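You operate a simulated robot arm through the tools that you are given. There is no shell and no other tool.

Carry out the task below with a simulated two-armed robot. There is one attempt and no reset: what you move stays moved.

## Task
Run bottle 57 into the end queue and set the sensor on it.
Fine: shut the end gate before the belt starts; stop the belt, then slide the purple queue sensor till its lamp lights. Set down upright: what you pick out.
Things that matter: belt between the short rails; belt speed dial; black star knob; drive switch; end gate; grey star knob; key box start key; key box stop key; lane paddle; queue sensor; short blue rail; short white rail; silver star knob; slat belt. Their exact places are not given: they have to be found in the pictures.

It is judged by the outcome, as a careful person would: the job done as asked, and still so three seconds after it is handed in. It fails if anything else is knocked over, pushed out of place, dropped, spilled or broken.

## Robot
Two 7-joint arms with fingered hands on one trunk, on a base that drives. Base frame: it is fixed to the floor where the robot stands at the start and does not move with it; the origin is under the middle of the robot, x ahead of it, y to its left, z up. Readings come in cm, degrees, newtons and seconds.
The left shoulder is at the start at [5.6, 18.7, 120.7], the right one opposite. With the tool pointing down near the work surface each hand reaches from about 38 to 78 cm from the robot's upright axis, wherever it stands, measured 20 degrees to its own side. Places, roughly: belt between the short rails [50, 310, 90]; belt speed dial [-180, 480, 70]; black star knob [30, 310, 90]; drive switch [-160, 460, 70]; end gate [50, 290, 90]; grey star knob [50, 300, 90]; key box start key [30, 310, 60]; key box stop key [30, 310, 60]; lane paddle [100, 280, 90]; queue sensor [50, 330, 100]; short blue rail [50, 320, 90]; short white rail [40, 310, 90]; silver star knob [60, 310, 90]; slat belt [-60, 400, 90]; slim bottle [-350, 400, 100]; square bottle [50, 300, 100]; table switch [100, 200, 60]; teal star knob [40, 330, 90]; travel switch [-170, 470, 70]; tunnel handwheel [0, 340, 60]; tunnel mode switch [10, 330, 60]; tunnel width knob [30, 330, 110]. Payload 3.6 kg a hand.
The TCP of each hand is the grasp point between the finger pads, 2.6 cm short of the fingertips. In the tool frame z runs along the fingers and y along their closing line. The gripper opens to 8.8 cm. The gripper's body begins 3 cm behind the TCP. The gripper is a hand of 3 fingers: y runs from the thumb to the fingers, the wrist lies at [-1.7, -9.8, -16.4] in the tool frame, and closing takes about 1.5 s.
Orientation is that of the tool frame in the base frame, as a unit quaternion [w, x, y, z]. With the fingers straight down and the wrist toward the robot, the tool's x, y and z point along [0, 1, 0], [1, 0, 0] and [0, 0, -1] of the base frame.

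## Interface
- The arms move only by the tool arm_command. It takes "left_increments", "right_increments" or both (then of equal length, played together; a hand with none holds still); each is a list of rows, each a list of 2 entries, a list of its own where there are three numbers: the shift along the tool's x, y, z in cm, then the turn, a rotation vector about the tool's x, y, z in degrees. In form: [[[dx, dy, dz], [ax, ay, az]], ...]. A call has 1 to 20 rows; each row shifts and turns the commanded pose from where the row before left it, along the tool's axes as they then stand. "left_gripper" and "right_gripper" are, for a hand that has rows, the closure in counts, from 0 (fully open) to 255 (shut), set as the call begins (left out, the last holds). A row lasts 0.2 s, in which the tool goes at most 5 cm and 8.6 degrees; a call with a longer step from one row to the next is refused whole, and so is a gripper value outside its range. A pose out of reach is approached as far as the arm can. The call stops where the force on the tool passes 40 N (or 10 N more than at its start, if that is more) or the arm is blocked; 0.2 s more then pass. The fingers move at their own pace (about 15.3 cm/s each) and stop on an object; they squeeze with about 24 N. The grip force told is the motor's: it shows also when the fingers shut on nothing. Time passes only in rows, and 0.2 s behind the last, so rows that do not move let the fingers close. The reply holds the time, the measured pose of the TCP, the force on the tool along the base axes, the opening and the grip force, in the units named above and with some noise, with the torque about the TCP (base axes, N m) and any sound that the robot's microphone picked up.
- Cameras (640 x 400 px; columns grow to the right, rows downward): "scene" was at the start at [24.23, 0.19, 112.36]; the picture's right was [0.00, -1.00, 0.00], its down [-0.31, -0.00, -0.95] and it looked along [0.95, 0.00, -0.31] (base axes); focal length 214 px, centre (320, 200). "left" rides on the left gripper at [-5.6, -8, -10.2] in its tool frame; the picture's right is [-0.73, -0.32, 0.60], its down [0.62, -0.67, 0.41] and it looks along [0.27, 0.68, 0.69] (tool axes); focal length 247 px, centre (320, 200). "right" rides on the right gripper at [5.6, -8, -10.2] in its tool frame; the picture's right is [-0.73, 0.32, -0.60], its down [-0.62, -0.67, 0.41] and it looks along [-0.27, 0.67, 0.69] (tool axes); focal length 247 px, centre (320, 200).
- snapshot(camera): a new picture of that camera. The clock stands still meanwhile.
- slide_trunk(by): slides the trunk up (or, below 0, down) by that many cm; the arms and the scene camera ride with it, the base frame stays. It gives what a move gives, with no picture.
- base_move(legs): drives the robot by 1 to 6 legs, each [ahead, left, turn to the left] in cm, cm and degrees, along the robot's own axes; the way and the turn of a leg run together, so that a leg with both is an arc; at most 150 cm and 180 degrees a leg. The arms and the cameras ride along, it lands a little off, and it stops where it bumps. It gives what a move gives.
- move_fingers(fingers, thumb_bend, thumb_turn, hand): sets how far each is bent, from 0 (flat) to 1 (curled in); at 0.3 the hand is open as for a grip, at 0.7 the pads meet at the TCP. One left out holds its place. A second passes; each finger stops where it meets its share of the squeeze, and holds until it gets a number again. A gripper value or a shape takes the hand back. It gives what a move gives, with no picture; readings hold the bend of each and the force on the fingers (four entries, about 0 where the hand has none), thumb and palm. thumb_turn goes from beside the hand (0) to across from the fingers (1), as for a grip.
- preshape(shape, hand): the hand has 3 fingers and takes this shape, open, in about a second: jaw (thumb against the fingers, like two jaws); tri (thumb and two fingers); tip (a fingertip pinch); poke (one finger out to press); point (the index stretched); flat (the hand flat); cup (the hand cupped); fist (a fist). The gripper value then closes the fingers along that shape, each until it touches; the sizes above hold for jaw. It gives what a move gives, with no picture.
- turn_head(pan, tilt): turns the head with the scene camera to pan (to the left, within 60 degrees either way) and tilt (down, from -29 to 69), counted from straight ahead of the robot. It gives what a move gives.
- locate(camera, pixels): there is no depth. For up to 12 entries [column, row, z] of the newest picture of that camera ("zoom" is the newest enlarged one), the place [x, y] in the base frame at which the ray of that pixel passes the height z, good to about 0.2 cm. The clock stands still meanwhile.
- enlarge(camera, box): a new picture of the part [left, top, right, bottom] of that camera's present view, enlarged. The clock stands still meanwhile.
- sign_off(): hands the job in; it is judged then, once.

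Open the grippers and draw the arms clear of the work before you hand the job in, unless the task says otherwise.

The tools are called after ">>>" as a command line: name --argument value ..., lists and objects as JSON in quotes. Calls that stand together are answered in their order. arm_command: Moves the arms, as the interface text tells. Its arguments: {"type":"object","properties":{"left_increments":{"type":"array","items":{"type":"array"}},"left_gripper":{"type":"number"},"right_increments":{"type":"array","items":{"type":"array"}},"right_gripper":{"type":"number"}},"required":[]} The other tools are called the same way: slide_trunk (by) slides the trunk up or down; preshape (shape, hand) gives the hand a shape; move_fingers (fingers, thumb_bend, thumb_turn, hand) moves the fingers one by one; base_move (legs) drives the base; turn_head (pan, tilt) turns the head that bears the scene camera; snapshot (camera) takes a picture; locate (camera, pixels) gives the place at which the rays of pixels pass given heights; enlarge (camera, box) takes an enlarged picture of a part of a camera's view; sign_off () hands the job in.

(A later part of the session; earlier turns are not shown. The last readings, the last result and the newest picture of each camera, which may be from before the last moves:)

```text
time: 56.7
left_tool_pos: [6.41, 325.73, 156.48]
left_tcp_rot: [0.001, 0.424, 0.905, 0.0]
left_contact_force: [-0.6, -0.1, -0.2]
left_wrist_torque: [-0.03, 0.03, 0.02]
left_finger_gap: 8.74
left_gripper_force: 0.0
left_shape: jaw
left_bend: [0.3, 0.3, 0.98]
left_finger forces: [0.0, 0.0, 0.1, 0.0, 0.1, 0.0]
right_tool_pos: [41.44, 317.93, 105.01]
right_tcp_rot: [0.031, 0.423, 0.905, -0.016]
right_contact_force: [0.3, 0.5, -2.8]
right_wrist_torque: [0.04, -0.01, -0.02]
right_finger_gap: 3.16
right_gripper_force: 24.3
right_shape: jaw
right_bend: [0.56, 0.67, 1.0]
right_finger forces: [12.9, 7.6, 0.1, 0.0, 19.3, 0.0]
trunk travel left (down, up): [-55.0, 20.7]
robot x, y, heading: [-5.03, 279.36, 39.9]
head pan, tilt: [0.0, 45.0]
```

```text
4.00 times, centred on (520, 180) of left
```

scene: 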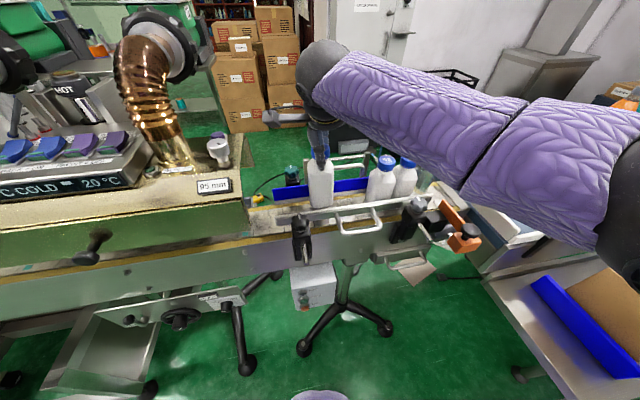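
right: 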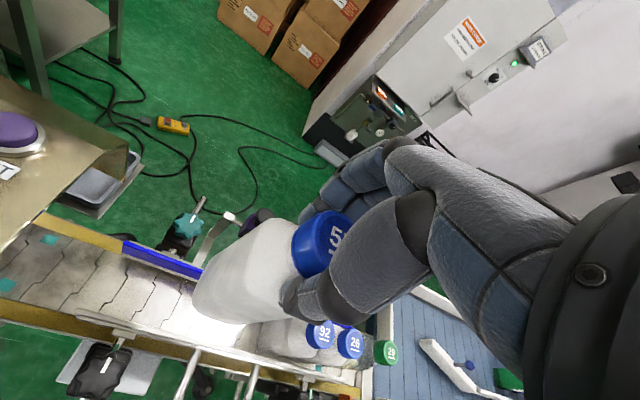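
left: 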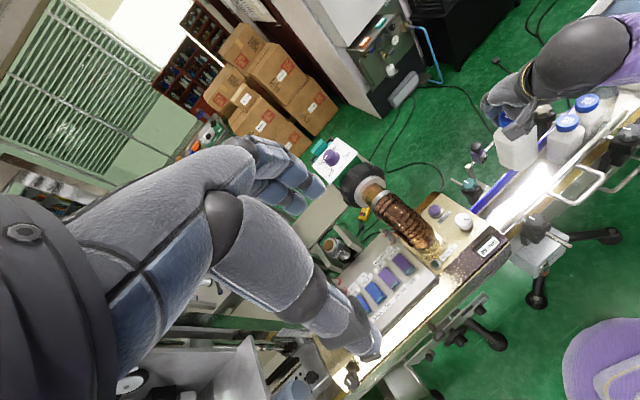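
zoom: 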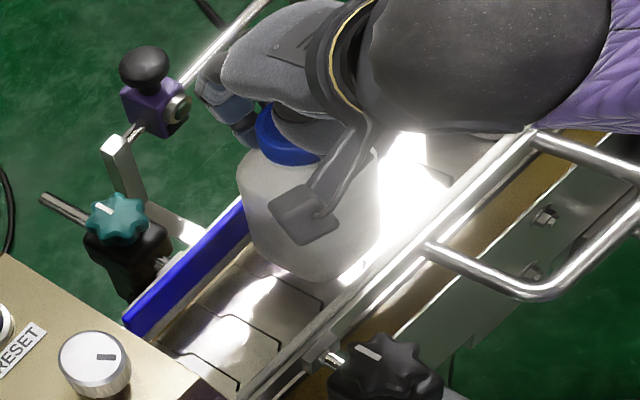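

The bottle is between the rails with its base a few cm above the belt. I lower it slowly by another 2 cm.

>>> arm_command --right_increments '[[[0.05, 0, 0.7], [0, 0, 0]], [[0.05, 0, 0.7], [0, 0, 0]], [[0.04, 0, 0.6], [0, 0, 0]], [[0, 0, 0], [0, 0, 0]]]'

>>> enlarge --camera "scene" --box '[256, 130, 384, 210]'

>>> enlarge --camera "left" --box '[440, 130, 600, 230]'

```text
time: 57.7
left_tool_pos: [6.33, 325.54, 156.47]
left_tcp_rot: [-0.001, 0.425, 0.905, 0.0]
left_contact_force: [-0.4, -0.3, -0.2]
left_wrist_torque: [0.0, 0.04, 0.01]
left_finger_gap: 8.75
left_gripper_force: 0.1
left_shape: jaw
left_bend: [0.3, 0.3, 0.98]
left_finger forces: [0.0, 0.0, 0.0, 0.1, 0.0, 0.1]
right_tool_pos: [41.45, 317.85, 102.93]
right_tcp_rot: [0.031, 0.424, 0.905, -0.014]
right_contact_force: [0.5, -1.1, -2.5]
right_wrist_torque: [0.03, -0.03, -0.01]
right_finger_gap: 3.15
right_gripper_force: 24.0
right_shape: jaw
right_bend: [0.56, 0.67, 1.0]
right_finger forces: [12.9, 7.5, 0.0, 0.1, 19.5, 0.0]
trunk travel left (down, up): [-55.0, 20.7]
robot x, y, heading: [-4.53, 279.6, 39.9]
head pan, tilt: [0.0, 45.0]
```

```text
5.00 times, centred on (320, 170) of scene
```

zoom: 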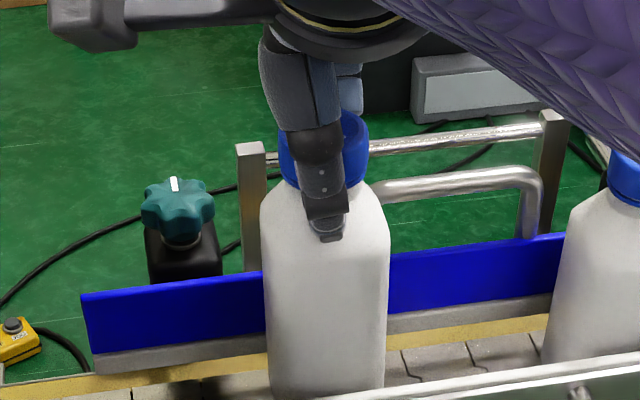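

```text
4.00 times, centred on (520, 180) of left
```

zoom: 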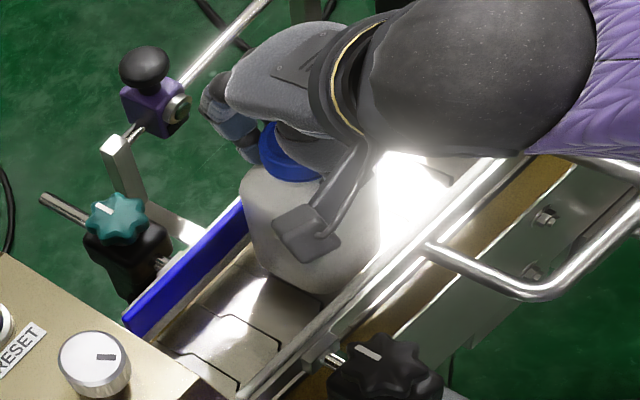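

Still hanging free (z force −2.5 N). I lower by 1 cm more.

>>> arm_command --right_increments '[[[0.03, 0, 0.4], [0, 0, 0]], [[0.03, 0, 0.4], [0, 0, 0]], [[0.02, 0, 0.3], [0, 0, 0]], [[0, 0, 0], [0, 0, 0]]]'

>>> arm_command --right_increments '[[[0.02, 0, 0.3], [0, 0, 0]], [[0, 0, 0], [0, 0, 0]]]'

```text
time: 58.7
left_tool_pos: [6.47, 325.68, 156.35]
left_tcp_rot: [0.0, 0.424, 0.905, 0.0]
left_contact_force: [-0.7, 0.3, -0.2]
left_wrist_torque: [0.0, 0.02, -0.01]
left_finger_gap: 8.78
left_gripper_force: 0.2
left_shape: jaw
left_bend: [0.3, 0.3, 0.98]
left_finger forces: [0.0, 0.0, 0.0, 0.0, 0.0, 0.1]
right_tool_pos: [41.39, 317.87, 101.82]
right_tcp_rot: [0.032, 0.425, 0.905, -0.016]
right_contact_force: [-0.1, -0.4, -3.3]
right_wrist_torque: [0.03, -0.02, 0.0]
right_finger_gap: 3.18
right_gripper_force: 23.9
right_shape: jaw
right_bend: [0.56, 0.67, 1.0]
right_finger forces: [13.0, 7.5, 0.0, 0.0, 19.4, 0.0]
trunk travel left (down, up): [-55.0, 20.7]
robot x, y, heading: [-5.23, 279.59, 39.5]
head pan, tilt: [0.0, 45.0]
```

```text
time: 59.3
left_tool_pos: [6.41, 325.61, 156.45]
left_tcp_rot: [0.0, 0.423, 0.906, 0.0]
left_contact_force: [-0.1, -0.2, 0.3]
left_wrist_torque: [0.01, 0.02, -0.02]
left_finger_gap: 8.76
left_gripper_force: 0.2
left_shape: jaw
left_bend: [0.3, 0.3, 0.98]
left_finger forces: [0.1, 0.1, 0.1, 0.1, 0.1, 0.1]
right_tool_pos: [41.42, 317.72, 101.51]
right_tcp_rot: [0.031, 0.424, 0.905, -0.015]
right_contact_force: [0.1, -0.5, -3.9]
right_wrist_torque: [0.0, 0.01, -0.01]
right_finger_gap: 3.17
right_gripper_force: 23.8
right_shape: jaw
right_bend: [0.56, 0.67, 1.0]
right_finger forces: [12.8, 7.5, 0.1, 0.0, 19.5, 0.0]
trunk travel left (down, up): [-55.0, 20.7]
robot x, y, heading: [-4.62, 279.27, 39.8]
head pan, tilt: [0.0, 45.0]
```

Still free at TCP z=101.5. I continue down in small steps.

>>> arm_command --right_increments '[[[0.02, 0, 0.3], [0, 0, 0]], [[0.02, 0, 0.3], [0, 0, 0]], [[0, 0, 0], [0, 0, 0]]]'

>>> arm_command --right_increments '[[[0.02, 0, 0.3], [0, 0, 0]], [[0, 0, 0], [0, 0, 0]]]'

>>> enlarge --camera "scene" --box '[256, 130, 384, 210]'

```text
time: 60.1
left_tool_pos: [6.35, 325.7, 156.32]
left_tcp_rot: [0.0, 0.424, 0.906, 0.0]
left_contact_force: [-0.4, -0.2, 0.1]
left_wrist_torque: [-0.05, -0.04, -0.03]
left_finger_gap: 8.78
left_gripper_force: 0.1
left_shape: jaw
left_bend: [0.3, 0.3, 0.98]
left_finger forces: [0.0, 0.0, 0.0, 0.0, 0.0, 0.0]
right_tool_pos: [41.53, 317.9, 101.06]
right_tcp_rot: [0.031, 0.424, 0.905, -0.015]
right_contact_force: [-0.4, -0.4, -4.0]
right_wrist_torque: [0.01, 0.0, -0.01]
right_finger_gap: 3.17
right_gripper_force: 23.8
right_shape: jaw
right_bend: [0.56, 0.67, 1.0]
right_finger forces: [12.9, 7.4, 0.0, 0.1, 19.4, 0.0]
trunk travel left (down, up): [-55.0, 20.7]
robot x, y, heading: [-4.72, 279.42, 39.8]
head pan, tilt: [0.0, 45.0]
```

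```text
time: 60.7
left_tool_pos: [6.38, 325.65, 156.46]
left_tcp_rot: [-0.001, 0.424, 0.905, 0.0]
left_contact_force: [-0.3, -0.6, 0.5]
left_wrist_torque: [0.01, 0.04, -0.01]
left_finger_gap: 8.79
left_gripper_force: 0.1
left_shape: jaw
left_bend: [0.3, 0.3, 0.98]
left_finger forces: [0.0, 0.0, 0.0, 0.1, 0.0, 0.0]
right_tool_pos: [41.52, 317.95, 100.72]
right_tcp_rot: [0.032, 0.425, 0.904, -0.016]
right_contact_force: [0.0, 0.1, -2.1]
right_wrist_torque: [0.04, 0.01, 0.02]
right_finger_gap: 3.16
right_gripper_force: 23.8
right_shape: jaw
right_bend: [0.56, 0.67, 1.0]
right_finger forces: [13.1, 7.4, 0.0, 0.0, 19.4, 0.0]
trunk travel left (down, up): [-55.0, 20.7]
robot x, y, heading: [-4.29, 279.56, 39.6]
head pan, tilt: [0.0, 45.0]
```

```text
5.00 times, centred on (320, 170) of scene
```

zoom: 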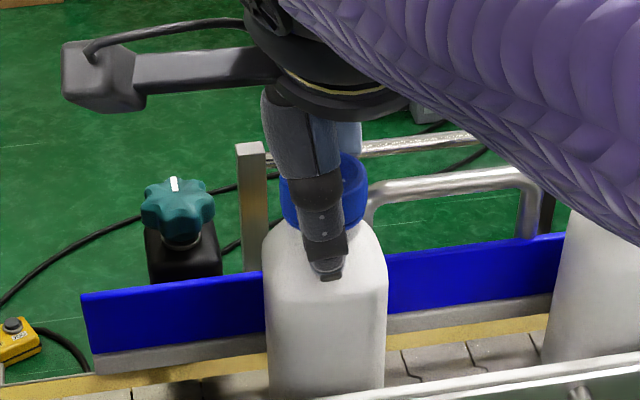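

Force z changed to −2.1 N, maybe starting to touch. I lower another 0.3 cm twice.

>>> arm_command --right_increments '[[[0.02, 0, 0.3], [0, 0, 0]], [[0, 0, 0], [0, 0, 0]]]'

>>> arm_command --right_increments '[[[0.02, 0, 0.3], [0, 0, 0]], [[0, 0, 0], [0, 0, 0]]]'

>>> enlarge --camera "left" --box '[440, 130, 600, 230]'

```text
time: 61.3
left_tool_pos: [6.32, 325.68, 156.47]
left_tcp_rot: [0.0, 0.425, 0.905, 0.0]
left_contact_force: [-0.1, 0.5, -0.4]
left_wrist_torque: [0.01, -0.02, 0.03]
left_finger_gap: 8.75
left_gripper_force: 0.0
left_shape: jaw
left_bend: [0.3, 0.3, 0.98]
left_finger forces: [0.0, 0.1, 0.0, 0.0, 0.0, 0.1]
right_tool_pos: [41.52, 317.91, 100.44]
right_tcp_rot: [0.031, 0.424, 0.905, -0.015]
right_contact_force: [-0.5, -0.8, -2.3]
right_wrist_torque: [0.03, 0.0, 0.0]
right_finger_gap: 3.17
right_gripper_force: 24.3
right_shape: jaw
right_bend: [0.56, 0.67, 1.0]
right_finger forces: [13.0, 7.4, 0.0, 0.0, 19.4, 0.0]
trunk travel left (down, up): [-55.0, 20.7]
robot x, y, heading: [-4.31, 279.69, 39.4]
head pan, tilt: [0.0, 45.0]
```

```text
time: 61.9
left_tool_pos: [6.38, 325.63, 156.34]
left_tcp_rot: [-0.001, 0.424, 0.906, 0.0]
left_contact_force: [0.0, 0.1, -0.1]
left_wrist_torque: [0.01, 0.0, -0.01]
left_finger_gap: 8.77
left_gripper_force: 0.0
left_shape: jaw
left_bend: [0.3, 0.3, 0.98]
left_finger forces: [0.1, 0.0, 0.0, 0.1, 0.1, 0.0]
right_tool_pos: [41.45, 317.82, 100.21]
right_tcp_rot: [0.031, 0.424, 0.905, -0.014]
right_contact_force: [0.5, -0.2, -3.5]
right_wrist_torque: [0.04, -0.03, 0.0]
right_finger_gap: 3.17
right_gripper_force: 24.2
right_shape: jaw
right_bend: [0.56, 0.67, 1.0]
right_finger forces: [12.9, 7.4, 0.0, 0.0, 19.5, 0.0]
trunk travel left (down, up): [-55.0, 20.7]
robot x, y, heading: [-5.1, 279.12, 39.7]
head pan, tilt: [0.0, 45.0]
```

```text
4.00 times, centred on (520, 180) of left
```

zoom: 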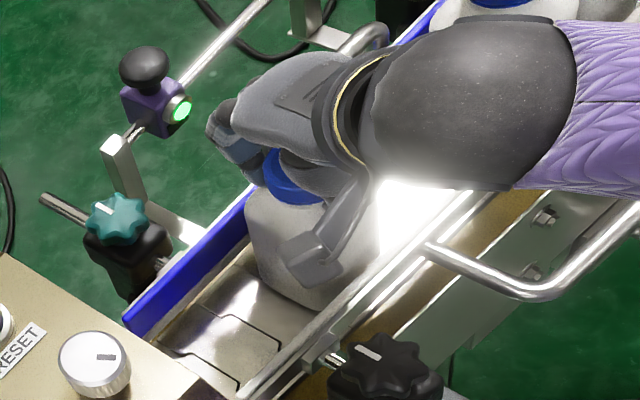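

The sensor lamp lit as the hand/bottle stands before it – useful to know. I check the whole scene for arm clearance before lowering further.

>>> snapshot --camera "scene"

>>> snapshot --camera "right"

>>> snapshot --camera "left"

```text
taken
```

scene: 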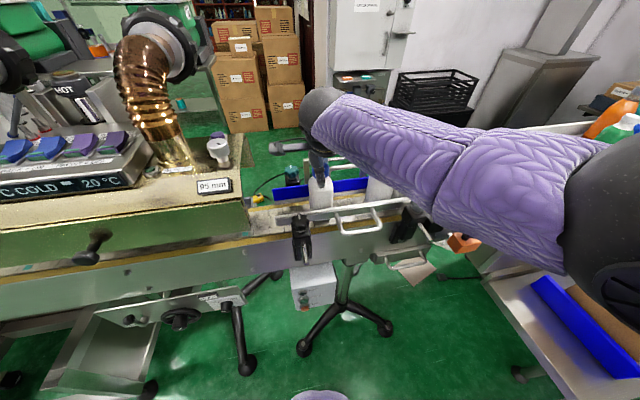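

```text
taken
```

right: 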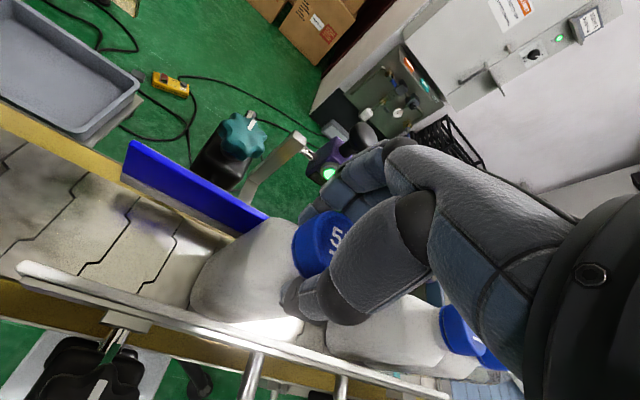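

```text
taken
```

left: 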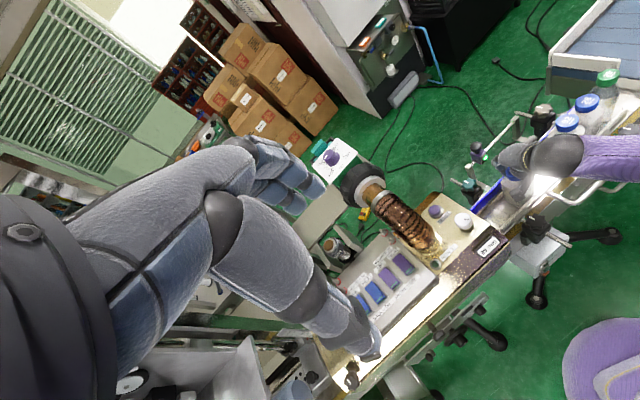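

The arm is clear of the other bottles. I keep lowering by 0.3 cm steps until the belt takes the weight.

>>> arm_command --right_increments '[[[0.02, 0, 0.3], [0, 0, 0]], [[0.02, 0, 0.2], [0, 0, 0]], [[0, 0, 0], [0, 0, 0]]]'

>>> arm_command --right_increments '[[[0.02, 0, 0.3], [0, 0, 0]], [[0, 0, 0], [0, 0, 0]]]'

```text
time: 62.7
left_tool_pos: [6.3, 325.51, 156.6]
left_tcp_rot: [0.0, 0.425, 0.905, 0.0]
left_contact_force: [-0.5, 0.3, 0.3]
left_wrist_torque: [0.0, 0.01, -0.03]
left_finger_gap: 8.78
left_gripper_force: 0.1
left_shape: jaw
left_bend: [0.3, 0.3, 0.98]
left_finger forces: [0.1, 0.1, 0.0, 0.1, 0.1, 0.1]
right_tool_pos: [41.44, 317.88, 99.83]
right_tcp_rot: [0.033, 0.425, 0.905, -0.011]
right_contact_force: [0.1, -3.1, 11.3]
right_wrist_torque: [-0.1, -0.04, 0.01]
right_finger_gap: 3.24
right_gripper_force: 24.1
right_shape: jaw
right_bend: [0.56, 0.67, 1.0]
right_finger forces: [10.8, 14.0, 0.0, 0.1, 24.4, 0.0]
trunk travel left (down, up): [-55.0, 20.7]
robot x, y, heading: [-4.66, 279.49, 40.0]
head pan, tilt: [0.0, 45.0]
```

```text
time: 63.3
left_tool_pos: [6.21, 325.28, 156.46]
left_tcp_rot: [-0.001, 0.424, 0.906, 0.002]
left_contact_force: [-0.3, 1.3, 0.5]
left_wrist_torque: [-0.05, 0.0, 0.0]
left_finger_gap: 8.74
left_gripper_force: 0.0
left_shape: jaw
left_bend: [0.3, 0.3, 0.98]
left_finger forces: [0.0, 0.0, 0.1, 0.1, 0.0, 0.1]
right_tool_pos: [41.37, 317.93, 99.72]
right_tcp_rot: [0.032, 0.424, 0.905, -0.01]
right_contact_force: [1.8, -5.3, 26.3]
right_wrist_torque: [-0.26, -0.09, -0.04]
right_finger_gap: 3.37
right_gripper_force: 23.5
right_shape: jaw
right_bend: [0.56, 0.67, 1.0]
right_finger forces: [8.4, 21.1, 0.0, 0.1, 27.5, 0.0]
trunk travel left (down, up): [-55.0, 20.7]
robot x, y, heading: [-4.88, 279.64, 40.0]
head pan, tilt: [0.0, 45.0]
```

Contact made (26 N up). I ease up 0.4 cm to relieve it and take a look.

>>> arm_command --right_increments '[[[-0.02, 0, -0.2], [0, 0, 0]], [[-0.02, 0, -0.2], [0, 0, 0]], [[0, 0, 0], [0, 0, 0]]]'

>>> enlarge --camera "scene" --box '[256, 130, 384, 210]'

>>> enlarge --camera "left" --box '[440, 130, 600, 230]'

```text
time: 64.1
left_tool_pos: [6.35, 325.57, 156.54]
left_tcp_rot: [0.0, 0.425, 0.905, 0.0]
left_contact_force: [-0.1, 0.4, -0.3]
left_wrist_torque: [0.0, 0.01, 0.01]
left_finger_gap: 8.78
left_gripper_force: 0.1
left_shape: jaw
left_bend: [0.3, 0.3, 0.98]
left_finger forces: [0.0, 0.0, 0.0, 0.0, 0.0, 0.0]
right_tool_pos: [41.34, 317.71, 99.74]
right_tcp_rot: [0.032, 0.424, 0.905, -0.015]
right_contact_force: [3.1, 1.6, 12.7]
right_wrist_torque: [0.13, -0.24, 0.03]
right_finger_gap: 3.33
right_gripper_force: 24.4
right_shape: jaw
right_bend: [0.56, 0.67, 1.0]
right_finger forces: [10.9, 17.5, 0.0, 0.0, 21.5, 0.0]
trunk travel left (down, up): [-55.0, 20.7]
robot x, y, heading: [-4.7, 279.39, 40.0]
head pan, tilt: [0.0, 45.0]
```

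```text
5.00 times, centred on (320, 170) of scene
```

zoom: 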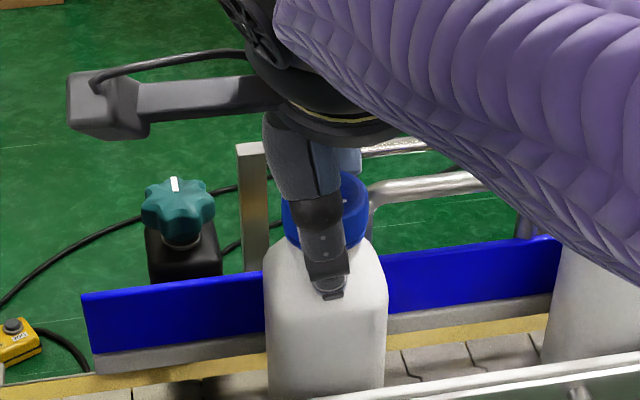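

```text
4.00 times, centred on (520, 180) of left
```

zoom: 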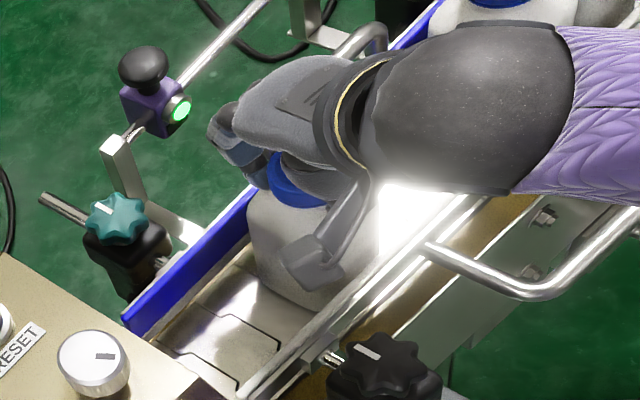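

Bottle rests on the belt with 12.7 N still pressing; I ease up 0.3 cm more and then open the fingers part way.

>>> arm_command --right_increments '[[[-0.02, 0, -0.3], [0, 0, 0]], [[0, 0, 0], [0, 0, 0]]]'

>>> arm_command --right_increments '[[[0, 0, 0], [0, 0, 0]], [[0, 0, 0], [0, 0, 0]], [[0, 0, 0], [0, 0, 0]], [[0, 0, 0], [0, 0, 0]], [[0, 0, 0], [0, 0, 0]]]' --right_gripper 80

>>> enlarge --camera "scene" --box '[256, 130, 384, 210]'

>>> snapshot --camera "right"

```text
time: 64.7
left_tool_pos: [6.21, 325.57, 156.4]
left_tcp_rot: [0.0, 0.424, 0.906, 0.001]
left_contact_force: [-0.3, 0.4, -0.3]
left_wrist_torque: [-0.01, 0.04, 0.0]
left_finger_gap: 8.77
left_gripper_force: 0.0
left_shape: jaw
left_bend: [0.3, 0.3, 0.98]
left_finger forces: [0.0, 0.0, 0.0, 0.0, 0.0, 0.1]
right_tool_pos: [41.38, 317.64, 99.84]
right_tcp_rot: [0.031, 0.424, 0.905, -0.018]
right_contact_force: [0.8, 0.6, 1.0]
right_wrist_torque: [0.17, -0.15, -0.01]
right_finger_gap: 3.28
right_gripper_force: 23.6
right_shape: jaw
right_bend: [0.56, 0.67, 1.0]
right_finger forces: [13.8, 9.7, 0.0, 0.0, 20.5, 0.0]
trunk travel left (down, up): [-55.0, 20.7]
robot x, y, heading: [-4.93, 279.44, 39.7]
head pan, tilt: [0.0, 45.0]
```

```text
time: 65.9
left_tool_pos: [6.32, 325.67, 156.42]
left_tcp_rot: [-0.001, 0.424, 0.905, 0.0]
left_contact_force: [-0.1, 0.0, 0.7]
left_wrist_torque: [0.0, 0.0, 0.03]
left_finger_gap: 8.78
left_gripper_force: 0.1
left_shape: jaw
left_bend: [0.3, 0.3, 0.98]
left_finger forces: [0.0, 0.1, 0.0, 0.0, 0.0, 0.0]
right_tool_pos: [41.37, 317.77, 99.96]
right_tcp_rot: [0.031, 0.425, 0.904, -0.015]
right_contact_force: [0.4, -0.1, 0.4]
right_wrist_torque: [-0.05, 0.02, 0.0]
right_finger_gap: 5.99
right_gripper_force: 0.1
right_shape: jaw
right_bend: [0.36, 0.57, 0.99]
right_finger forces: [0.1, 0.1, 0.1, 0.1, 0.0, 0.1]
trunk travel left (down, up): [-55.0, 20.7]
robot x, y, heading: [-4.53, 279.64, 39.5]
head pan, tilt: [0.0, 45.0]
```

```text
5.00 times, centred on (320, 170) of scene
```

zoom: 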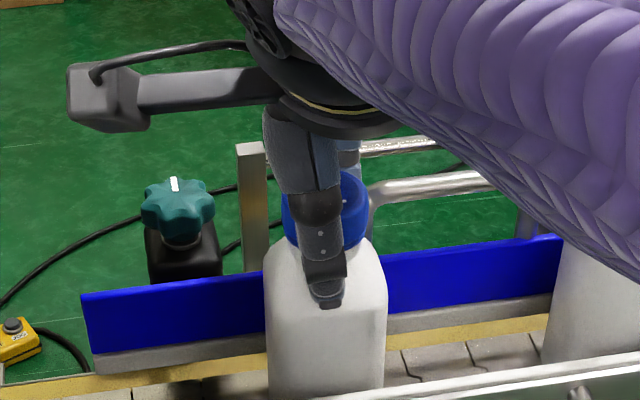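

```text
taken
```

right: 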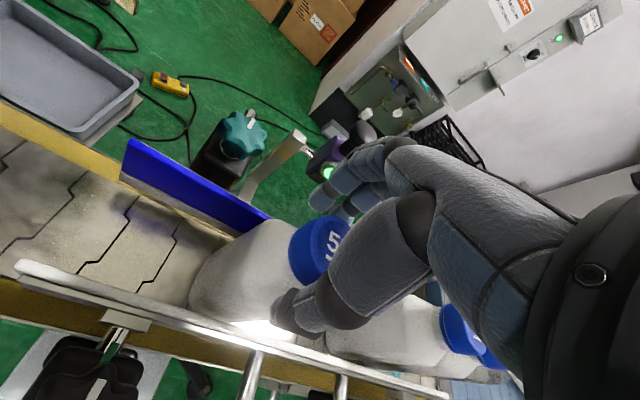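

The bottle stands on its own; fingers released. I open fully and lift straight up slowly.

>>> arm_command --right_increments '[[[0, 0, 0], [0, 0, 0]], [[0, 0, 0], [0, 0, 0]], [[0, 0, 0], [0, 0, 0]], [[-0.07, 0, -1], [0, 0, 0]], [[-0.1, 0, -1.5], [0, 0, 0]], [[-0.1, 0, -1.5], [0, 0, 0]], [[-0.14, 0, -2], [0, 0, 0]], [[-0.14, 0, -2], [0, 0, 0]], [[-0.14, 0, -2], [0, 0, 0]], [[-0.2, 0, -3], [0, 0, 0]], [[-0.2, 0, -3], [0, 0, 0]], [[-0.2, 0, -3], [0, 0, 0]], [[-0.2, 0, -3], [0, 0, 0]], [[0, 0, 0], [0, 0, 0]]]' --right_gripper 0

>>> snapshot --camera "scene"

>>> snapshot --camera "left"

```text
time: 68.9
left_tool_pos: [6.45, 325.55, 156.41]
left_tcp_rot: [-0.001, 0.424, 0.906, -0.001]
left_contact_force: [-0.4, 0.0, -0.2]
left_wrist_torque: [-0.03, -0.03, -0.01]
left_finger_gap: 8.78
left_gripper_force: 0.0
left_shape: jaw
left_bend: [0.3, 0.3, 0.98]
left_finger forces: [0.0, 0.1, 0.1, 0.0, 0.1, 0.0]
right_tool_pos: [41.55, 317.77, 122.1]
right_tcp_rot: [0.032, 0.424, 0.905, -0.015]
right_contact_force: [0.2, -0.5, -1.0]
right_wrist_torque: [-0.02, -0.03, 0.04]
right_finger_gap: 8.78
right_gripper_force: 0.1
right_shape: jaw
right_bend: [0.3, 0.3, 0.98]
right_finger forces: [0.0, 0.0, 0.1, 0.0, 0.0, 0.1]
trunk travel left (down, up): [-55.0, 20.7]
robot x, y, heading: [-4.58, 279.37, 39.6]
head pan, tilt: [0.0, 45.0]
```

```text
taken
```

scene: 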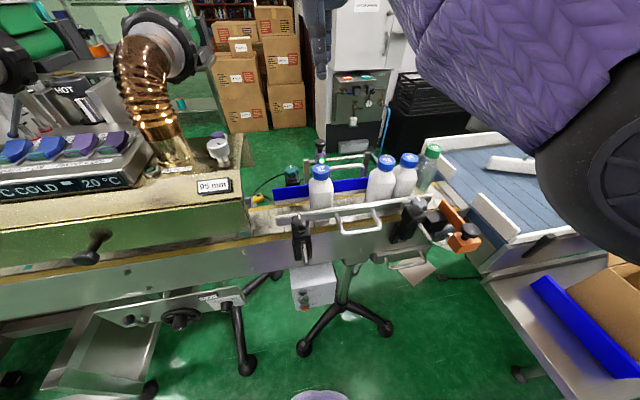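

```text
taken
```

left: 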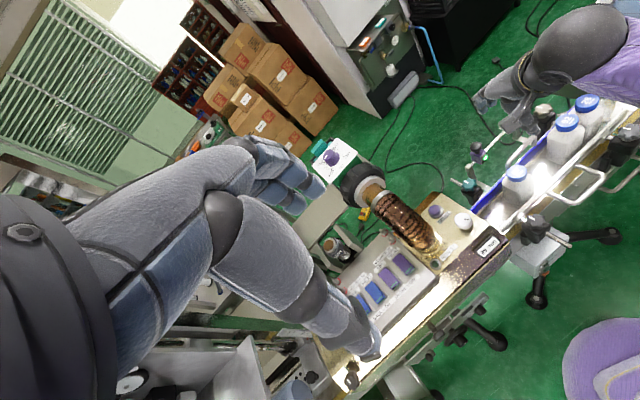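

Bottle 57 stands upright between the rails. I enlarge to confirm, and see the gate.

>>> enlarge --camera "scene" --box '[256, 130, 416, 230]'

>>> enlarge --camera "left" --box '[460, 80, 620, 180]'

>>> locate --camera "scene" --pixels '[[320, 172, 101], [386, 160, 101], [466, 232, 95], [462, 250, 88], [300, 282, 60], [306, 300, 60]]'

```text
4.00 times, centred on (336, 180) of scene
```

zoom: 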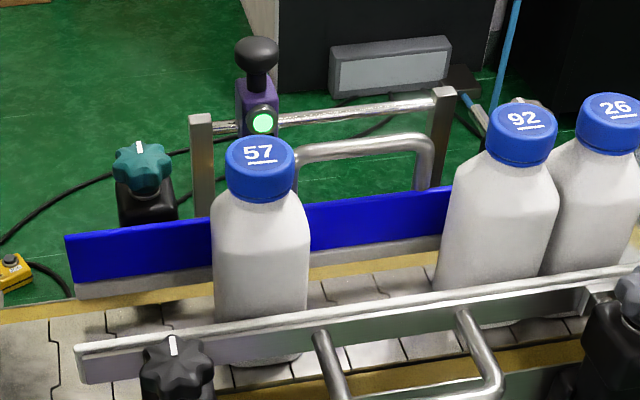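

```text
4.00 times, centred on (540, 130) of left
```

zoom: 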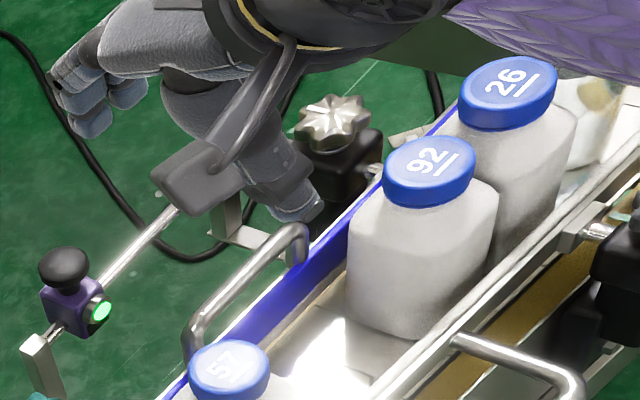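

```text
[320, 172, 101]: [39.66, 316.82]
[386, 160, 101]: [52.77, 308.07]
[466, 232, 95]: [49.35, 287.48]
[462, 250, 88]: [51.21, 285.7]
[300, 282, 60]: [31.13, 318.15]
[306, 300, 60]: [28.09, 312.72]
```

57 is upright and the lamp works. Now I bring the right hand back over toward the gate (level the tool, move right and back) to look at the gate closely.

>>> arm_command --right_increments '[[[0, 0, -1], [0, 2, 0]], [[0, 0, -1], [0, 2, 0]], [[-4, -1.5, 0], [0, 0, 0]], [[-4, -2, 0], [0, 0, 0]], [[-4, -2, 0], [0, 0, 0]], [[-4, -2.5, 0], [0, 0, 0]], [[-4, -2.5, 0], [0, 0, 0]], [[-4, -2.5, 0], [0, 0, 0]], [[-4, -2.5, 0], [0, 0, 0]], [[-2.5, -2.5, 0], [0, 0, 0]], [[0, 0, 0], [0, 0, 0]]]'

>>> snapshot --camera "right"

>>> snapshot --camera "scene"

```text
time: 71.5
left_tool_pos: [6.59, 325.61, 156.51]
left_tcp_rot: [-0.001, 0.424, 0.905, 0.001]
left_contact_force: [1.0, -0.8, -0.2]
left_wrist_torque: [0.0, 0.0, -0.04]
left_finger_gap: 8.74
left_gripper_force: 0.1
left_shape: jaw
left_bend: [0.3, 0.3, 0.98]
left_finger forces: [0.1, 0.0, 0.0, 0.0, 0.1, 0.0]
right_tool_pos: [48.99, 280.96, 123.62]
right_tcp_rot: [0.03, 0.445, 0.895, -0.011]
right_contact_force: [0.0, -0.5, -0.6]
right_wrist_torque: [0.02, 0.0, 0.01]
right_finger_gap: 8.8
right_gripper_force: 0.0
right_shape: jaw
right_bend: [0.3, 0.3, 0.98]
right_finger forces: [0.0, 0.0, 0.1, 0.0, 0.1, 0.0]
right hand out of reach, approached as far as the arm can: row 10
trunk travel left (down, up): [-55.0, 20.7]
robot x, y, heading: [-5.06, 279.86, 39.9]
head pan, tilt: [0.0, 45.0]
stopped in row 11 (right hand): the arm was blocked; the commanded pose is now the measured one
```

```text
taken
```

right: 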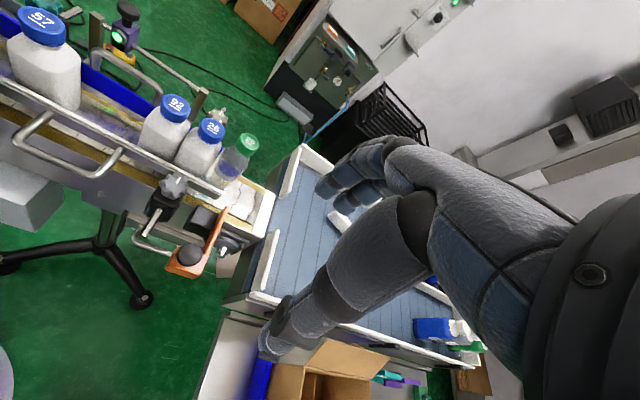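

```text
taken
```

scene: 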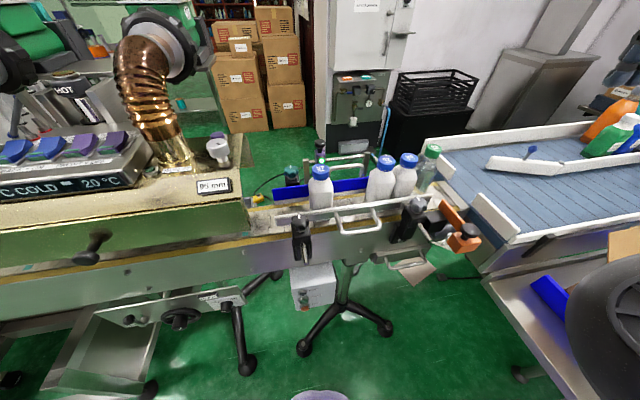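

The hand got near its inner reach limit (too close to the body). I bring it back to a neutral pose and level it before backing the base off.

>>> arm_command --right_increments '[[[0, 2, -3], [0, 1.7, -1.4]], [[2, 2, -3], [0, 1.7, -1.4]], [[3, 2, -3], [0, 0, 0]], [[3, 2, -3], [0, 0, 0]], [[3, 2, -2], [0, 0, 0]], [[1.5, 1.5, 0], [0, 0, 0]], [[0, 0, 0], [0, 0, 0]]]'

>>> base_move --legs '[[-19, -29, 11]]'

>>> snapshot --camera "scene"

```text
time: 73.1
left_tool_pos: [6.42, 325.51, 156.4]
left_tcp_rot: [0.0, 0.425, 0.905, -0.001]
left_contact_force: [0.4, 0.2, -0.2]
left_wrist_torque: [0.0, 0.02, 0.02]
left_finger_gap: 8.76
left_gripper_force: 0.0
left_shape: jaw
left_bend: [0.3, 0.3, 0.98]
left_finger forces: [0.0, 0.0, 0.0, 0.1, 0.0, 0.1]
right_tool_pos: [51.13, 297.9, 136.73]
right_tcp_rot: [0.0, 0.421, 0.907, 0.003]
right_contact_force: [0.1, -0.4, 0.4]
right_wrist_torque: [-0.03, -0.02, 0.0]
right_finger_gap: 8.78
right_gripper_force: 0.0
right_shape: jaw
right_bend: [0.3, 0.3, 0.98]
right_finger forces: [0.0, 0.0, 0.0, 0.1, 0.1, 0.0]
right hand out of reach, approached as far as the arm can: row 2, 3
trunk travel left (down, up): [-55.0, 20.7]
robot x, y, heading: [-4.86, 279.76, 39.9]
head pan, tilt: [0.0, 45.0]
```

```text
time: 75.4
left_tool_pos: [5.11, 292.57, 156.47]
left_tcp_rot: [0.0, 0.335, 0.942, 0.0]
left_contact_force: [-0.9, -0.1, -0.1]
left_wrist_torque: [0.03, 0.06, -0.01]
left_finger_gap: 8.77
left_gripper_force: 0.0
left_shape: jaw
left_bend: [0.3, 0.3, 0.98]
left_finger forces: [0.1, 0.0, 0.1, 0.0, 0.0, 0.0]
right_tool_pos: [54.46, 273.72, 136.76]
right_tcp_rot: [0.001, 0.332, 0.943, 0.001]
right_contact_force: [0.2, -0.1, 0.0]
right_wrist_torque: [-0.02, -0.03, 0.02]
right_finger_gap: 8.79
right_gripper_force: 0.2
right_shape: jaw
right_bend: [0.3, 0.3, 0.98]
right_finger forces: [0.0, 0.1, 0.0, 0.0, 0.0, 0.0]
trunk travel left (down, up): [-55.0, 20.7]
robot x, y, heading: [2.94, 244.85, 50.9]
head pan, tilt: [0.0, 45.0]
```

```text
taken
```

scene: 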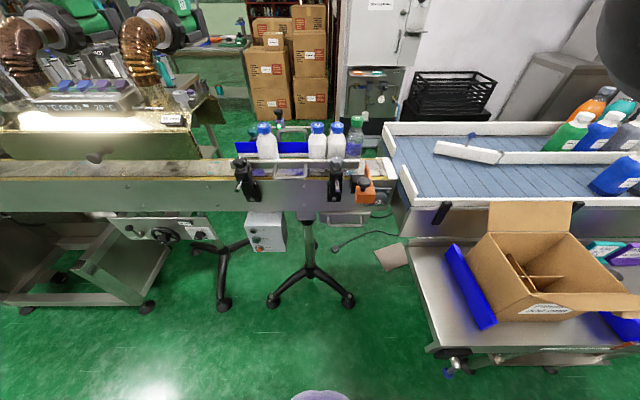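

The belt now lies straight across the view. I enlarge the gate and key box area.

>>> enlarge --camera "scene" --box '[310, 110, 406, 170]'

>>> enlarge --camera "scene" --box '[320, 150, 416, 210]'

>>> enlarge --camera "scene" --box '[225, 200, 305, 250]'

>>> locate --camera "scene" --pixels '[[362, 183, 95], [362, 190, 90], [358, 198, 86], [372, 198, 86], [247, 215, 66], [286, 215, 66], [250, 250, 52], [264, 127, 101], [318.5, 126, 101], [387, 160, 88]]'

```text
6.67 times, centred on (358, 140) of scene
```

zoom: 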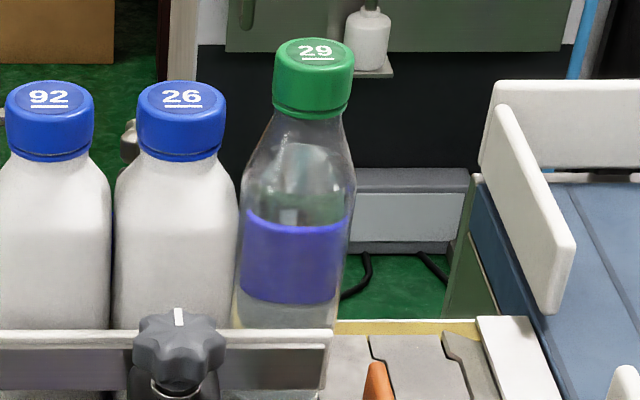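

```text
6.67 times, centred on (368, 180) of scene
```

zoom: 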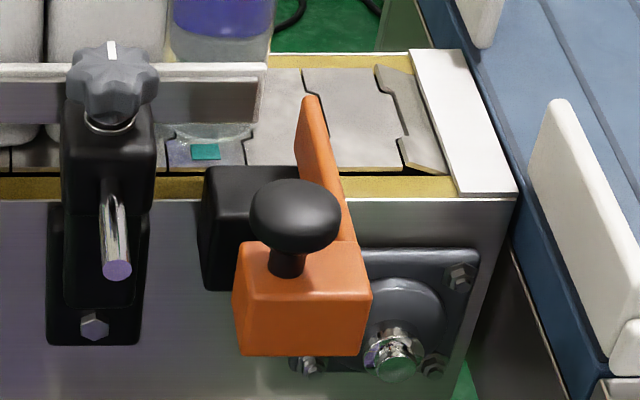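

```text
8.00 times, centred on (265, 225) of scene
```

zoom: 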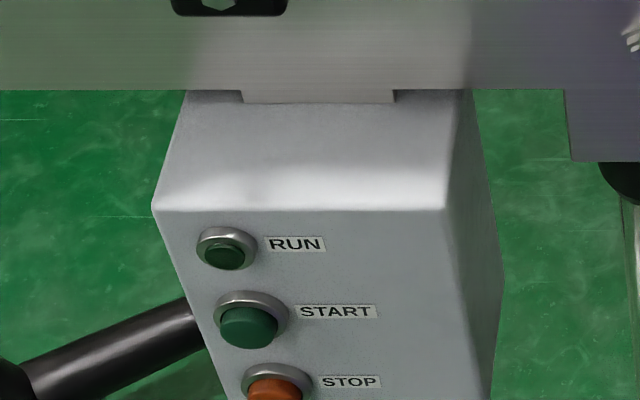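

```text
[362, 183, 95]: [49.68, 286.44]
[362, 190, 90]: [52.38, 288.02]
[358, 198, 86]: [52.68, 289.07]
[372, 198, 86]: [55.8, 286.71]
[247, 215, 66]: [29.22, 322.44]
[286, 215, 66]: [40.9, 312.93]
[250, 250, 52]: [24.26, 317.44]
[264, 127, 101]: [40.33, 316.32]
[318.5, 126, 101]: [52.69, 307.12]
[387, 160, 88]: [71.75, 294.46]
```

I compare the gate plate's line with bottle 29's front edge to make sure the gate can pass in front of it.

>>> locate --camera "scene" --pixels '[[364.5, 166, 92], [364.5, 166, 91], [371, 186, 92], [371, 186, 91], [359.2, 158, 89], [362.5, 138, 95], [362.5, 138, 96], [345.5, 158, 90]]'

>>> snapshot --camera "right"

```text
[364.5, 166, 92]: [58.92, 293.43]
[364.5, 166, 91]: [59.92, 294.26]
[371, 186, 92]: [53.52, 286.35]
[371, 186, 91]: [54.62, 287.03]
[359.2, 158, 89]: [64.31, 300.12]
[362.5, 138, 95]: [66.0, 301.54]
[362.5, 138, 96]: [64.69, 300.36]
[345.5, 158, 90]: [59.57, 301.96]
```

```text
taken
```

right: 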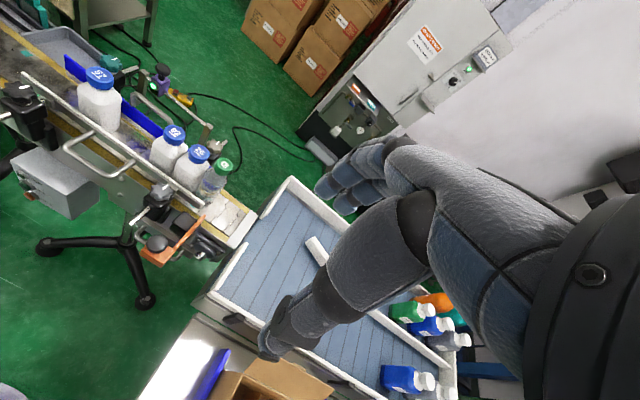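

Clearance between plate face (a≈−138.8) and bottle 29 (a≈−139.2) is about 0.4 cm – fine. I enlarge the right camera on the gate to triangulate the block.

>>> enlarge --camera "right" --box '[120, 190, 232, 260]'

>>> enlarge --camera "right" --box '[120, 220, 216, 280]'

```text
5.71 times, centred on (176, 225) of right
```

zoom: 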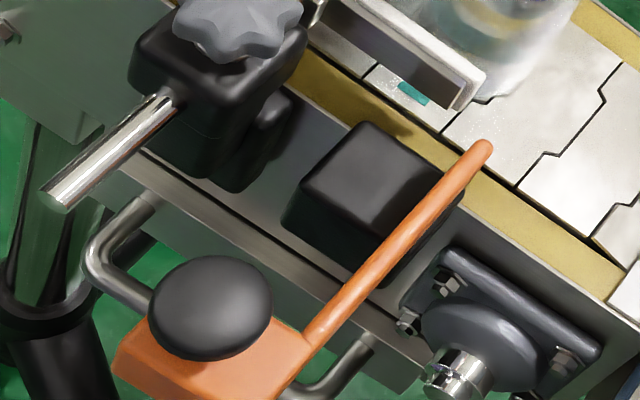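

```text
6.67 times, centred on (168, 250) of right
```

zoom: 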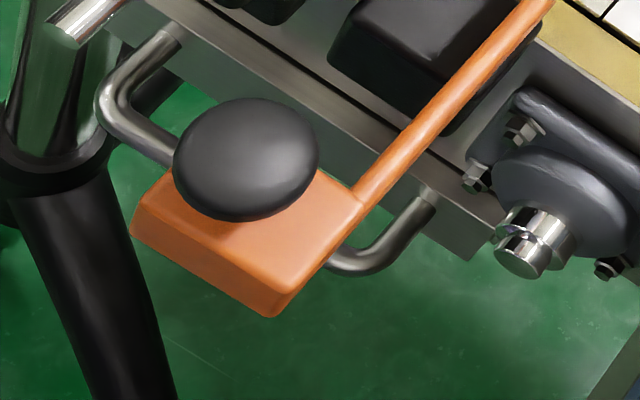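

I triangulate the block's near corner.

>>> locate --camera "scene" --pixels '[[375, 193.5, 90], [375, 193.5, 87], [374, 203.2, 87], [374, 203.2, 84], [355, 194, 90], [364, 181, 94], [364, 181, 92]]'

>>> locate --camera "right" --pixels '[[162.8, 263.3, 90], [162.8, 263.3, 87], [161.5, 267.4, 87], [161.5, 267.4, 84], [141, 252, 90], [157, 243, 94], [157, 243, 92], [174, 251, 90], [171, 231, 93]]'

```text
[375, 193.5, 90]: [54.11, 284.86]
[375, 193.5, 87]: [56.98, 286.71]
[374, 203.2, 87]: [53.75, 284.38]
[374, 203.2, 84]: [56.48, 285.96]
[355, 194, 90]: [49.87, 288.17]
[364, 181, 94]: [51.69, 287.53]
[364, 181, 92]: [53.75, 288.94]
```

```text
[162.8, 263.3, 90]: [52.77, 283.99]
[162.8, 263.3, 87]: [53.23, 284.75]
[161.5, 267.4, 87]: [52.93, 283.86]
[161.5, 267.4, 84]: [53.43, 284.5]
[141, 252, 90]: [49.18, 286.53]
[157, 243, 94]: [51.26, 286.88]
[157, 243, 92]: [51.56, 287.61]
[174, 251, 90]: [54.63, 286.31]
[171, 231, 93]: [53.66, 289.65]
```

I check the black guide box position relative to the block to learn the gate's stroke.

>>> locate --camera "scene" --pixels '[[351.2, 174.7, 92], [351.2, 174.7, 90], [350, 180, 92], [350, 180, 90], [371, 175, 92]]'

>>> locate --camera "right" --pixels '[[183.9, 211.9, 92], [183.9, 211.9, 90], [172.5, 221.5, 92], [172.5, 221.5, 90], [182, 240, 87], [171, 231, 87], [200.5, 222, 92]]'

```text
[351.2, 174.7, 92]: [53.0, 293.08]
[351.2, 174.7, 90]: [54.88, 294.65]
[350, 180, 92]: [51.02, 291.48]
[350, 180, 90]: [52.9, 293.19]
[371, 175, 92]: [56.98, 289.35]
```

```text
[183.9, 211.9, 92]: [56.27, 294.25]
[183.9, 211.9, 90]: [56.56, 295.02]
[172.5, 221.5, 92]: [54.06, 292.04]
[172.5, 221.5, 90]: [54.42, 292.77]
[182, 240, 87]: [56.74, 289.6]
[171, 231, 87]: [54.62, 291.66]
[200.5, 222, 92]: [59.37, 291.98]
```

The guide top (z≈88.5) lies below the block bottom, so the block slides over it (stroke ≈10 cm). I shift the base 8 cm left and lower the trunk 20 cm to push the gate with a forward-pointing closed hand.

>>> base_move --legs '[[0, 8, 0]]'

>>> slide_trunk --by -20

>>> turn_head --pan -30 --tilt 40

>>> snapshot --camera "scene"

```text
time: 76.5
left_tool_pos: [-1.07, 297.74, 156.38]
left_tcp_rot: [0.0, 0.335, 0.942, 0.0]
left_contact_force: [-0.7, -0.2, 0.5]
left_wrist_torque: [-0.02, -0.01, -0.03]
left_finger_gap: 8.75
left_gripper_force: 0.0
left_shape: jaw
left_bend: [0.3, 0.3, 0.98]
left_finger forces: [0.0, 0.0, 0.0, 0.0, 0.1, 0.1]
right_tool_pos: [48.17, 279.05, 136.87]
right_tcp_rot: [0.001, 0.332, 0.943, 0.001]
right_contact_force: [-0.3, 0.0, 0.5]
right_wrist_torque: [-0.01, 0.0, -0.03]
right_finger_gap: 8.75
right_gripper_force: 0.0
right_shape: jaw
right_bend: [0.3, 0.3, 0.98]
right_finger forces: [0.1, 0.1, 0.0, 0.0, 0.0, 0.1]
trunk travel left (down, up): [-55.0, 20.7]
robot x, y, heading: [-3.17, 250.16, 51.2]
head pan, tilt: [0.0, 45.0]
```

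```text
time: 78.6
left_tool_pos: [-1.05, 297.64, 136.46]
left_tcp_rot: [0.0, 0.336, 0.942, 0.0]
left_contact_force: [-0.2, 0.0, 0.6]
left_wrist_torque: [0.01, 0.02, -0.05]
left_finger_gap: 8.75
left_gripper_force: 0.2
left_shape: jaw
left_bend: [0.3, 0.3, 0.98]
left_finger forces: [0.1, 0.0, 0.1, 0.0, 0.0, 0.0]
right_tool_pos: [49.39, 280.08, 114.24]
right_tcp_rot: [-0.006, 0.332, 0.943, -0.018]
right_contact_force: [-0.4, 0.0, 0.6]
right_wrist_torque: [-0.01, -0.02, -0.03]
right_finger_gap: 8.79
right_gripper_force: 0.1
right_shape: jaw
right_bend: [0.3, 0.3, 0.98]
right_finger forces: [0.0, 0.0, 0.0, 0.0, 0.0, 0.0]
trunk travel left (down, up): [-35.0, 40.7]
robot x, y, heading: [-3.03, 250.1, 50.9]
head pan, tilt: [0.0, 45.0]
```

```text
time: 79.6
left_tool_pos: [-0.92, 297.61, 136.39]
left_tcp_rot: [0.0, 0.335, 0.942, 0.0]
left_contact_force: [-0.2, 0.1, -0.4]
left_wrist_torque: [-0.05, 0.0, 0.0]
left_finger_gap: 8.76
left_gripper_force: 0.1
left_shape: jaw
left_bend: [0.3, 0.3, 0.98]
left_finger forces: [0.0, 0.0, 0.0, 0.0, 0.0, 0.0]
right_tool_pos: [49.33, 280.02, 114.23]
right_tcp_rot: [-0.006, 0.332, 0.943, -0.019]
right_contact_force: [0.1, 0.1, 0.1]
right_wrist_torque: [0.0, 0.02, -0.01]
right_finger_gap: 8.81
right_gripper_force: 0.0
right_shape: jaw
right_bend: [0.3, 0.3, 0.98]
right_finger forces: [0.0, 0.0, 0.0, 0.1, 0.0, 0.0]
trunk travel left (down, up): [-35.0, 40.7]
robot x, y, heading: [-2.96, 249.86, 50.8]
head pan, tilt: [-30.0, 40.0]
```

```text
taken
```

scene: 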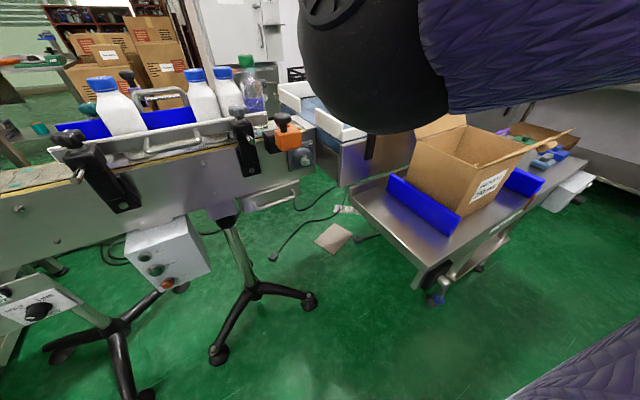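

The right hand is at (49.3,280,114) with clear space around. I close its fingers and pitch the tool 60° so it points forward-down.

>>> arm_command --right_increments '[[[0, 0, 0], [-8.5, 0, 0]], [[0, 0, 0], [-8.5, 0, 0]], [[0, 0, 0], [-8.5, 0, 0]], [[0, 0, 0], [-8.5, 0, 0]], [[0, 0, 0], [-8.5, 0, 0]], [[0, 0, 0], [-8.5, 0, 0]], [[0, 0, 0], [-8.5, 0, 0]], [[0, 0, 0], [0, 0, 0]], [[0, 0, 0], [0, 0, 0]]]' --right_gripper 255

>>> turn_head --pan -10 --tilt 35

>>> snapshot --camera "scene"

>>> snapshot --camera "right"

```text
time: 81.6
left_tool_pos: [-0.8, 297.45, 136.41]
left_tcp_rot: [0.0, 0.334, 0.942, 0.0]
left_contact_force: [-1.0, -0.7, -0.5]
left_wrist_torque: [-0.02, 0.03, 0.0]
left_finger_gap: 8.77
left_gripper_force: 0.0
left_shape: jaw
left_bend: [0.3, 0.3, 0.98]
left_finger forces: [0.0, 0.0, 0.0, 0.0, 0.0, 0.0]
right_tool_pos: [49.51, 280.09, 114.97]
right_tcp_rot: [0.166, 0.29, 0.825, 0.456]
right_contact_force: [0.3, -0.1, -0.7]
right_wrist_torque: [0.01, -0.01, 0.01]
right_finger_gap: 0.01
right_gripper_force: 24.3
right_shape: jaw
right_bend: [0.7, 0.45, 1.0]
right_finger forces: [0.0, 0.1, 0.0, 0.0, 0.0, 0.0]
trunk travel left (down, up): [-35.0, 40.7]
robot x, y, heading: [-3.08, 249.71, 50.6]
head pan, tilt: [-30.0, 40.0]
```

```text
time: 82.4
left_tool_pos: [-0.94, 297.67, 136.45]
left_tcp_rot: [0.001, 0.336, 0.942, 0.0]
left_contact_force: [-0.1, 0.7, -0.1]
left_wrist_torque: [-0.03, 0.02, -0.02]
left_finger_gap: 8.79
left_gripper_force: 0.0
left_shape: jaw
left_bend: [0.3, 0.3, 0.98]
left_finger forces: [0.0, 0.0, 0.0, 0.1, 0.1, 0.1]
right_tool_pos: [49.53, 279.92, 114.73]
right_tcp_rot: [0.166, 0.29, 0.826, 0.453]
right_contact_force: [0.2, 1.0, -1.1]
right_wrist_torque: [-0.02, 0.0, 0.03]
right_finger_gap: 0.0
right_gripper_force: 24.3
right_shape: jaw
right_bend: [0.7, 0.45, 1.0]
right_finger forces: [0.0, 0.0, 0.1, 0.0, 0.0, 0.0]
trunk travel left (down, up): [-35.0, 40.7]
robot x, y, heading: [-2.86, 249.81, 50.6]
head pan, tilt: [-10.0, 35.0]
```

```text
taken
```

scene: 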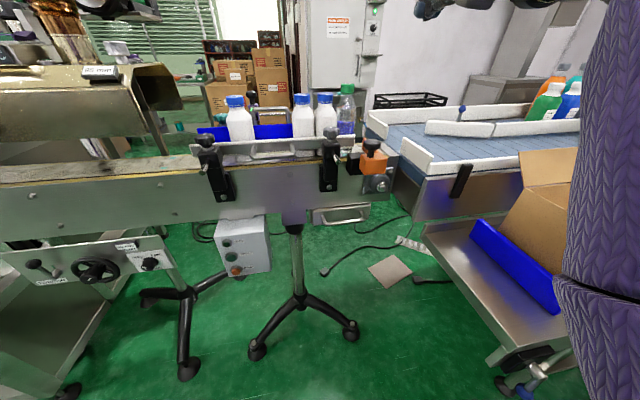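

```text
taken
```

right: 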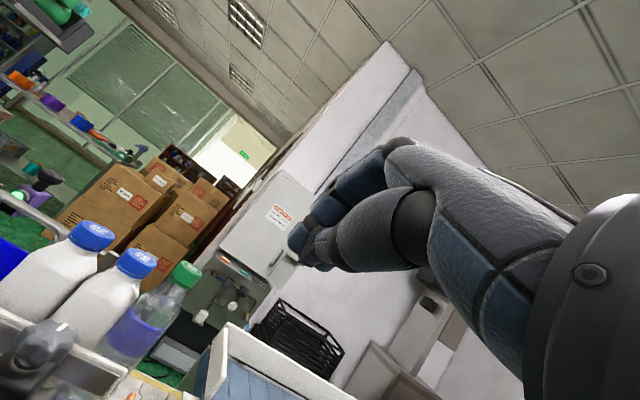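

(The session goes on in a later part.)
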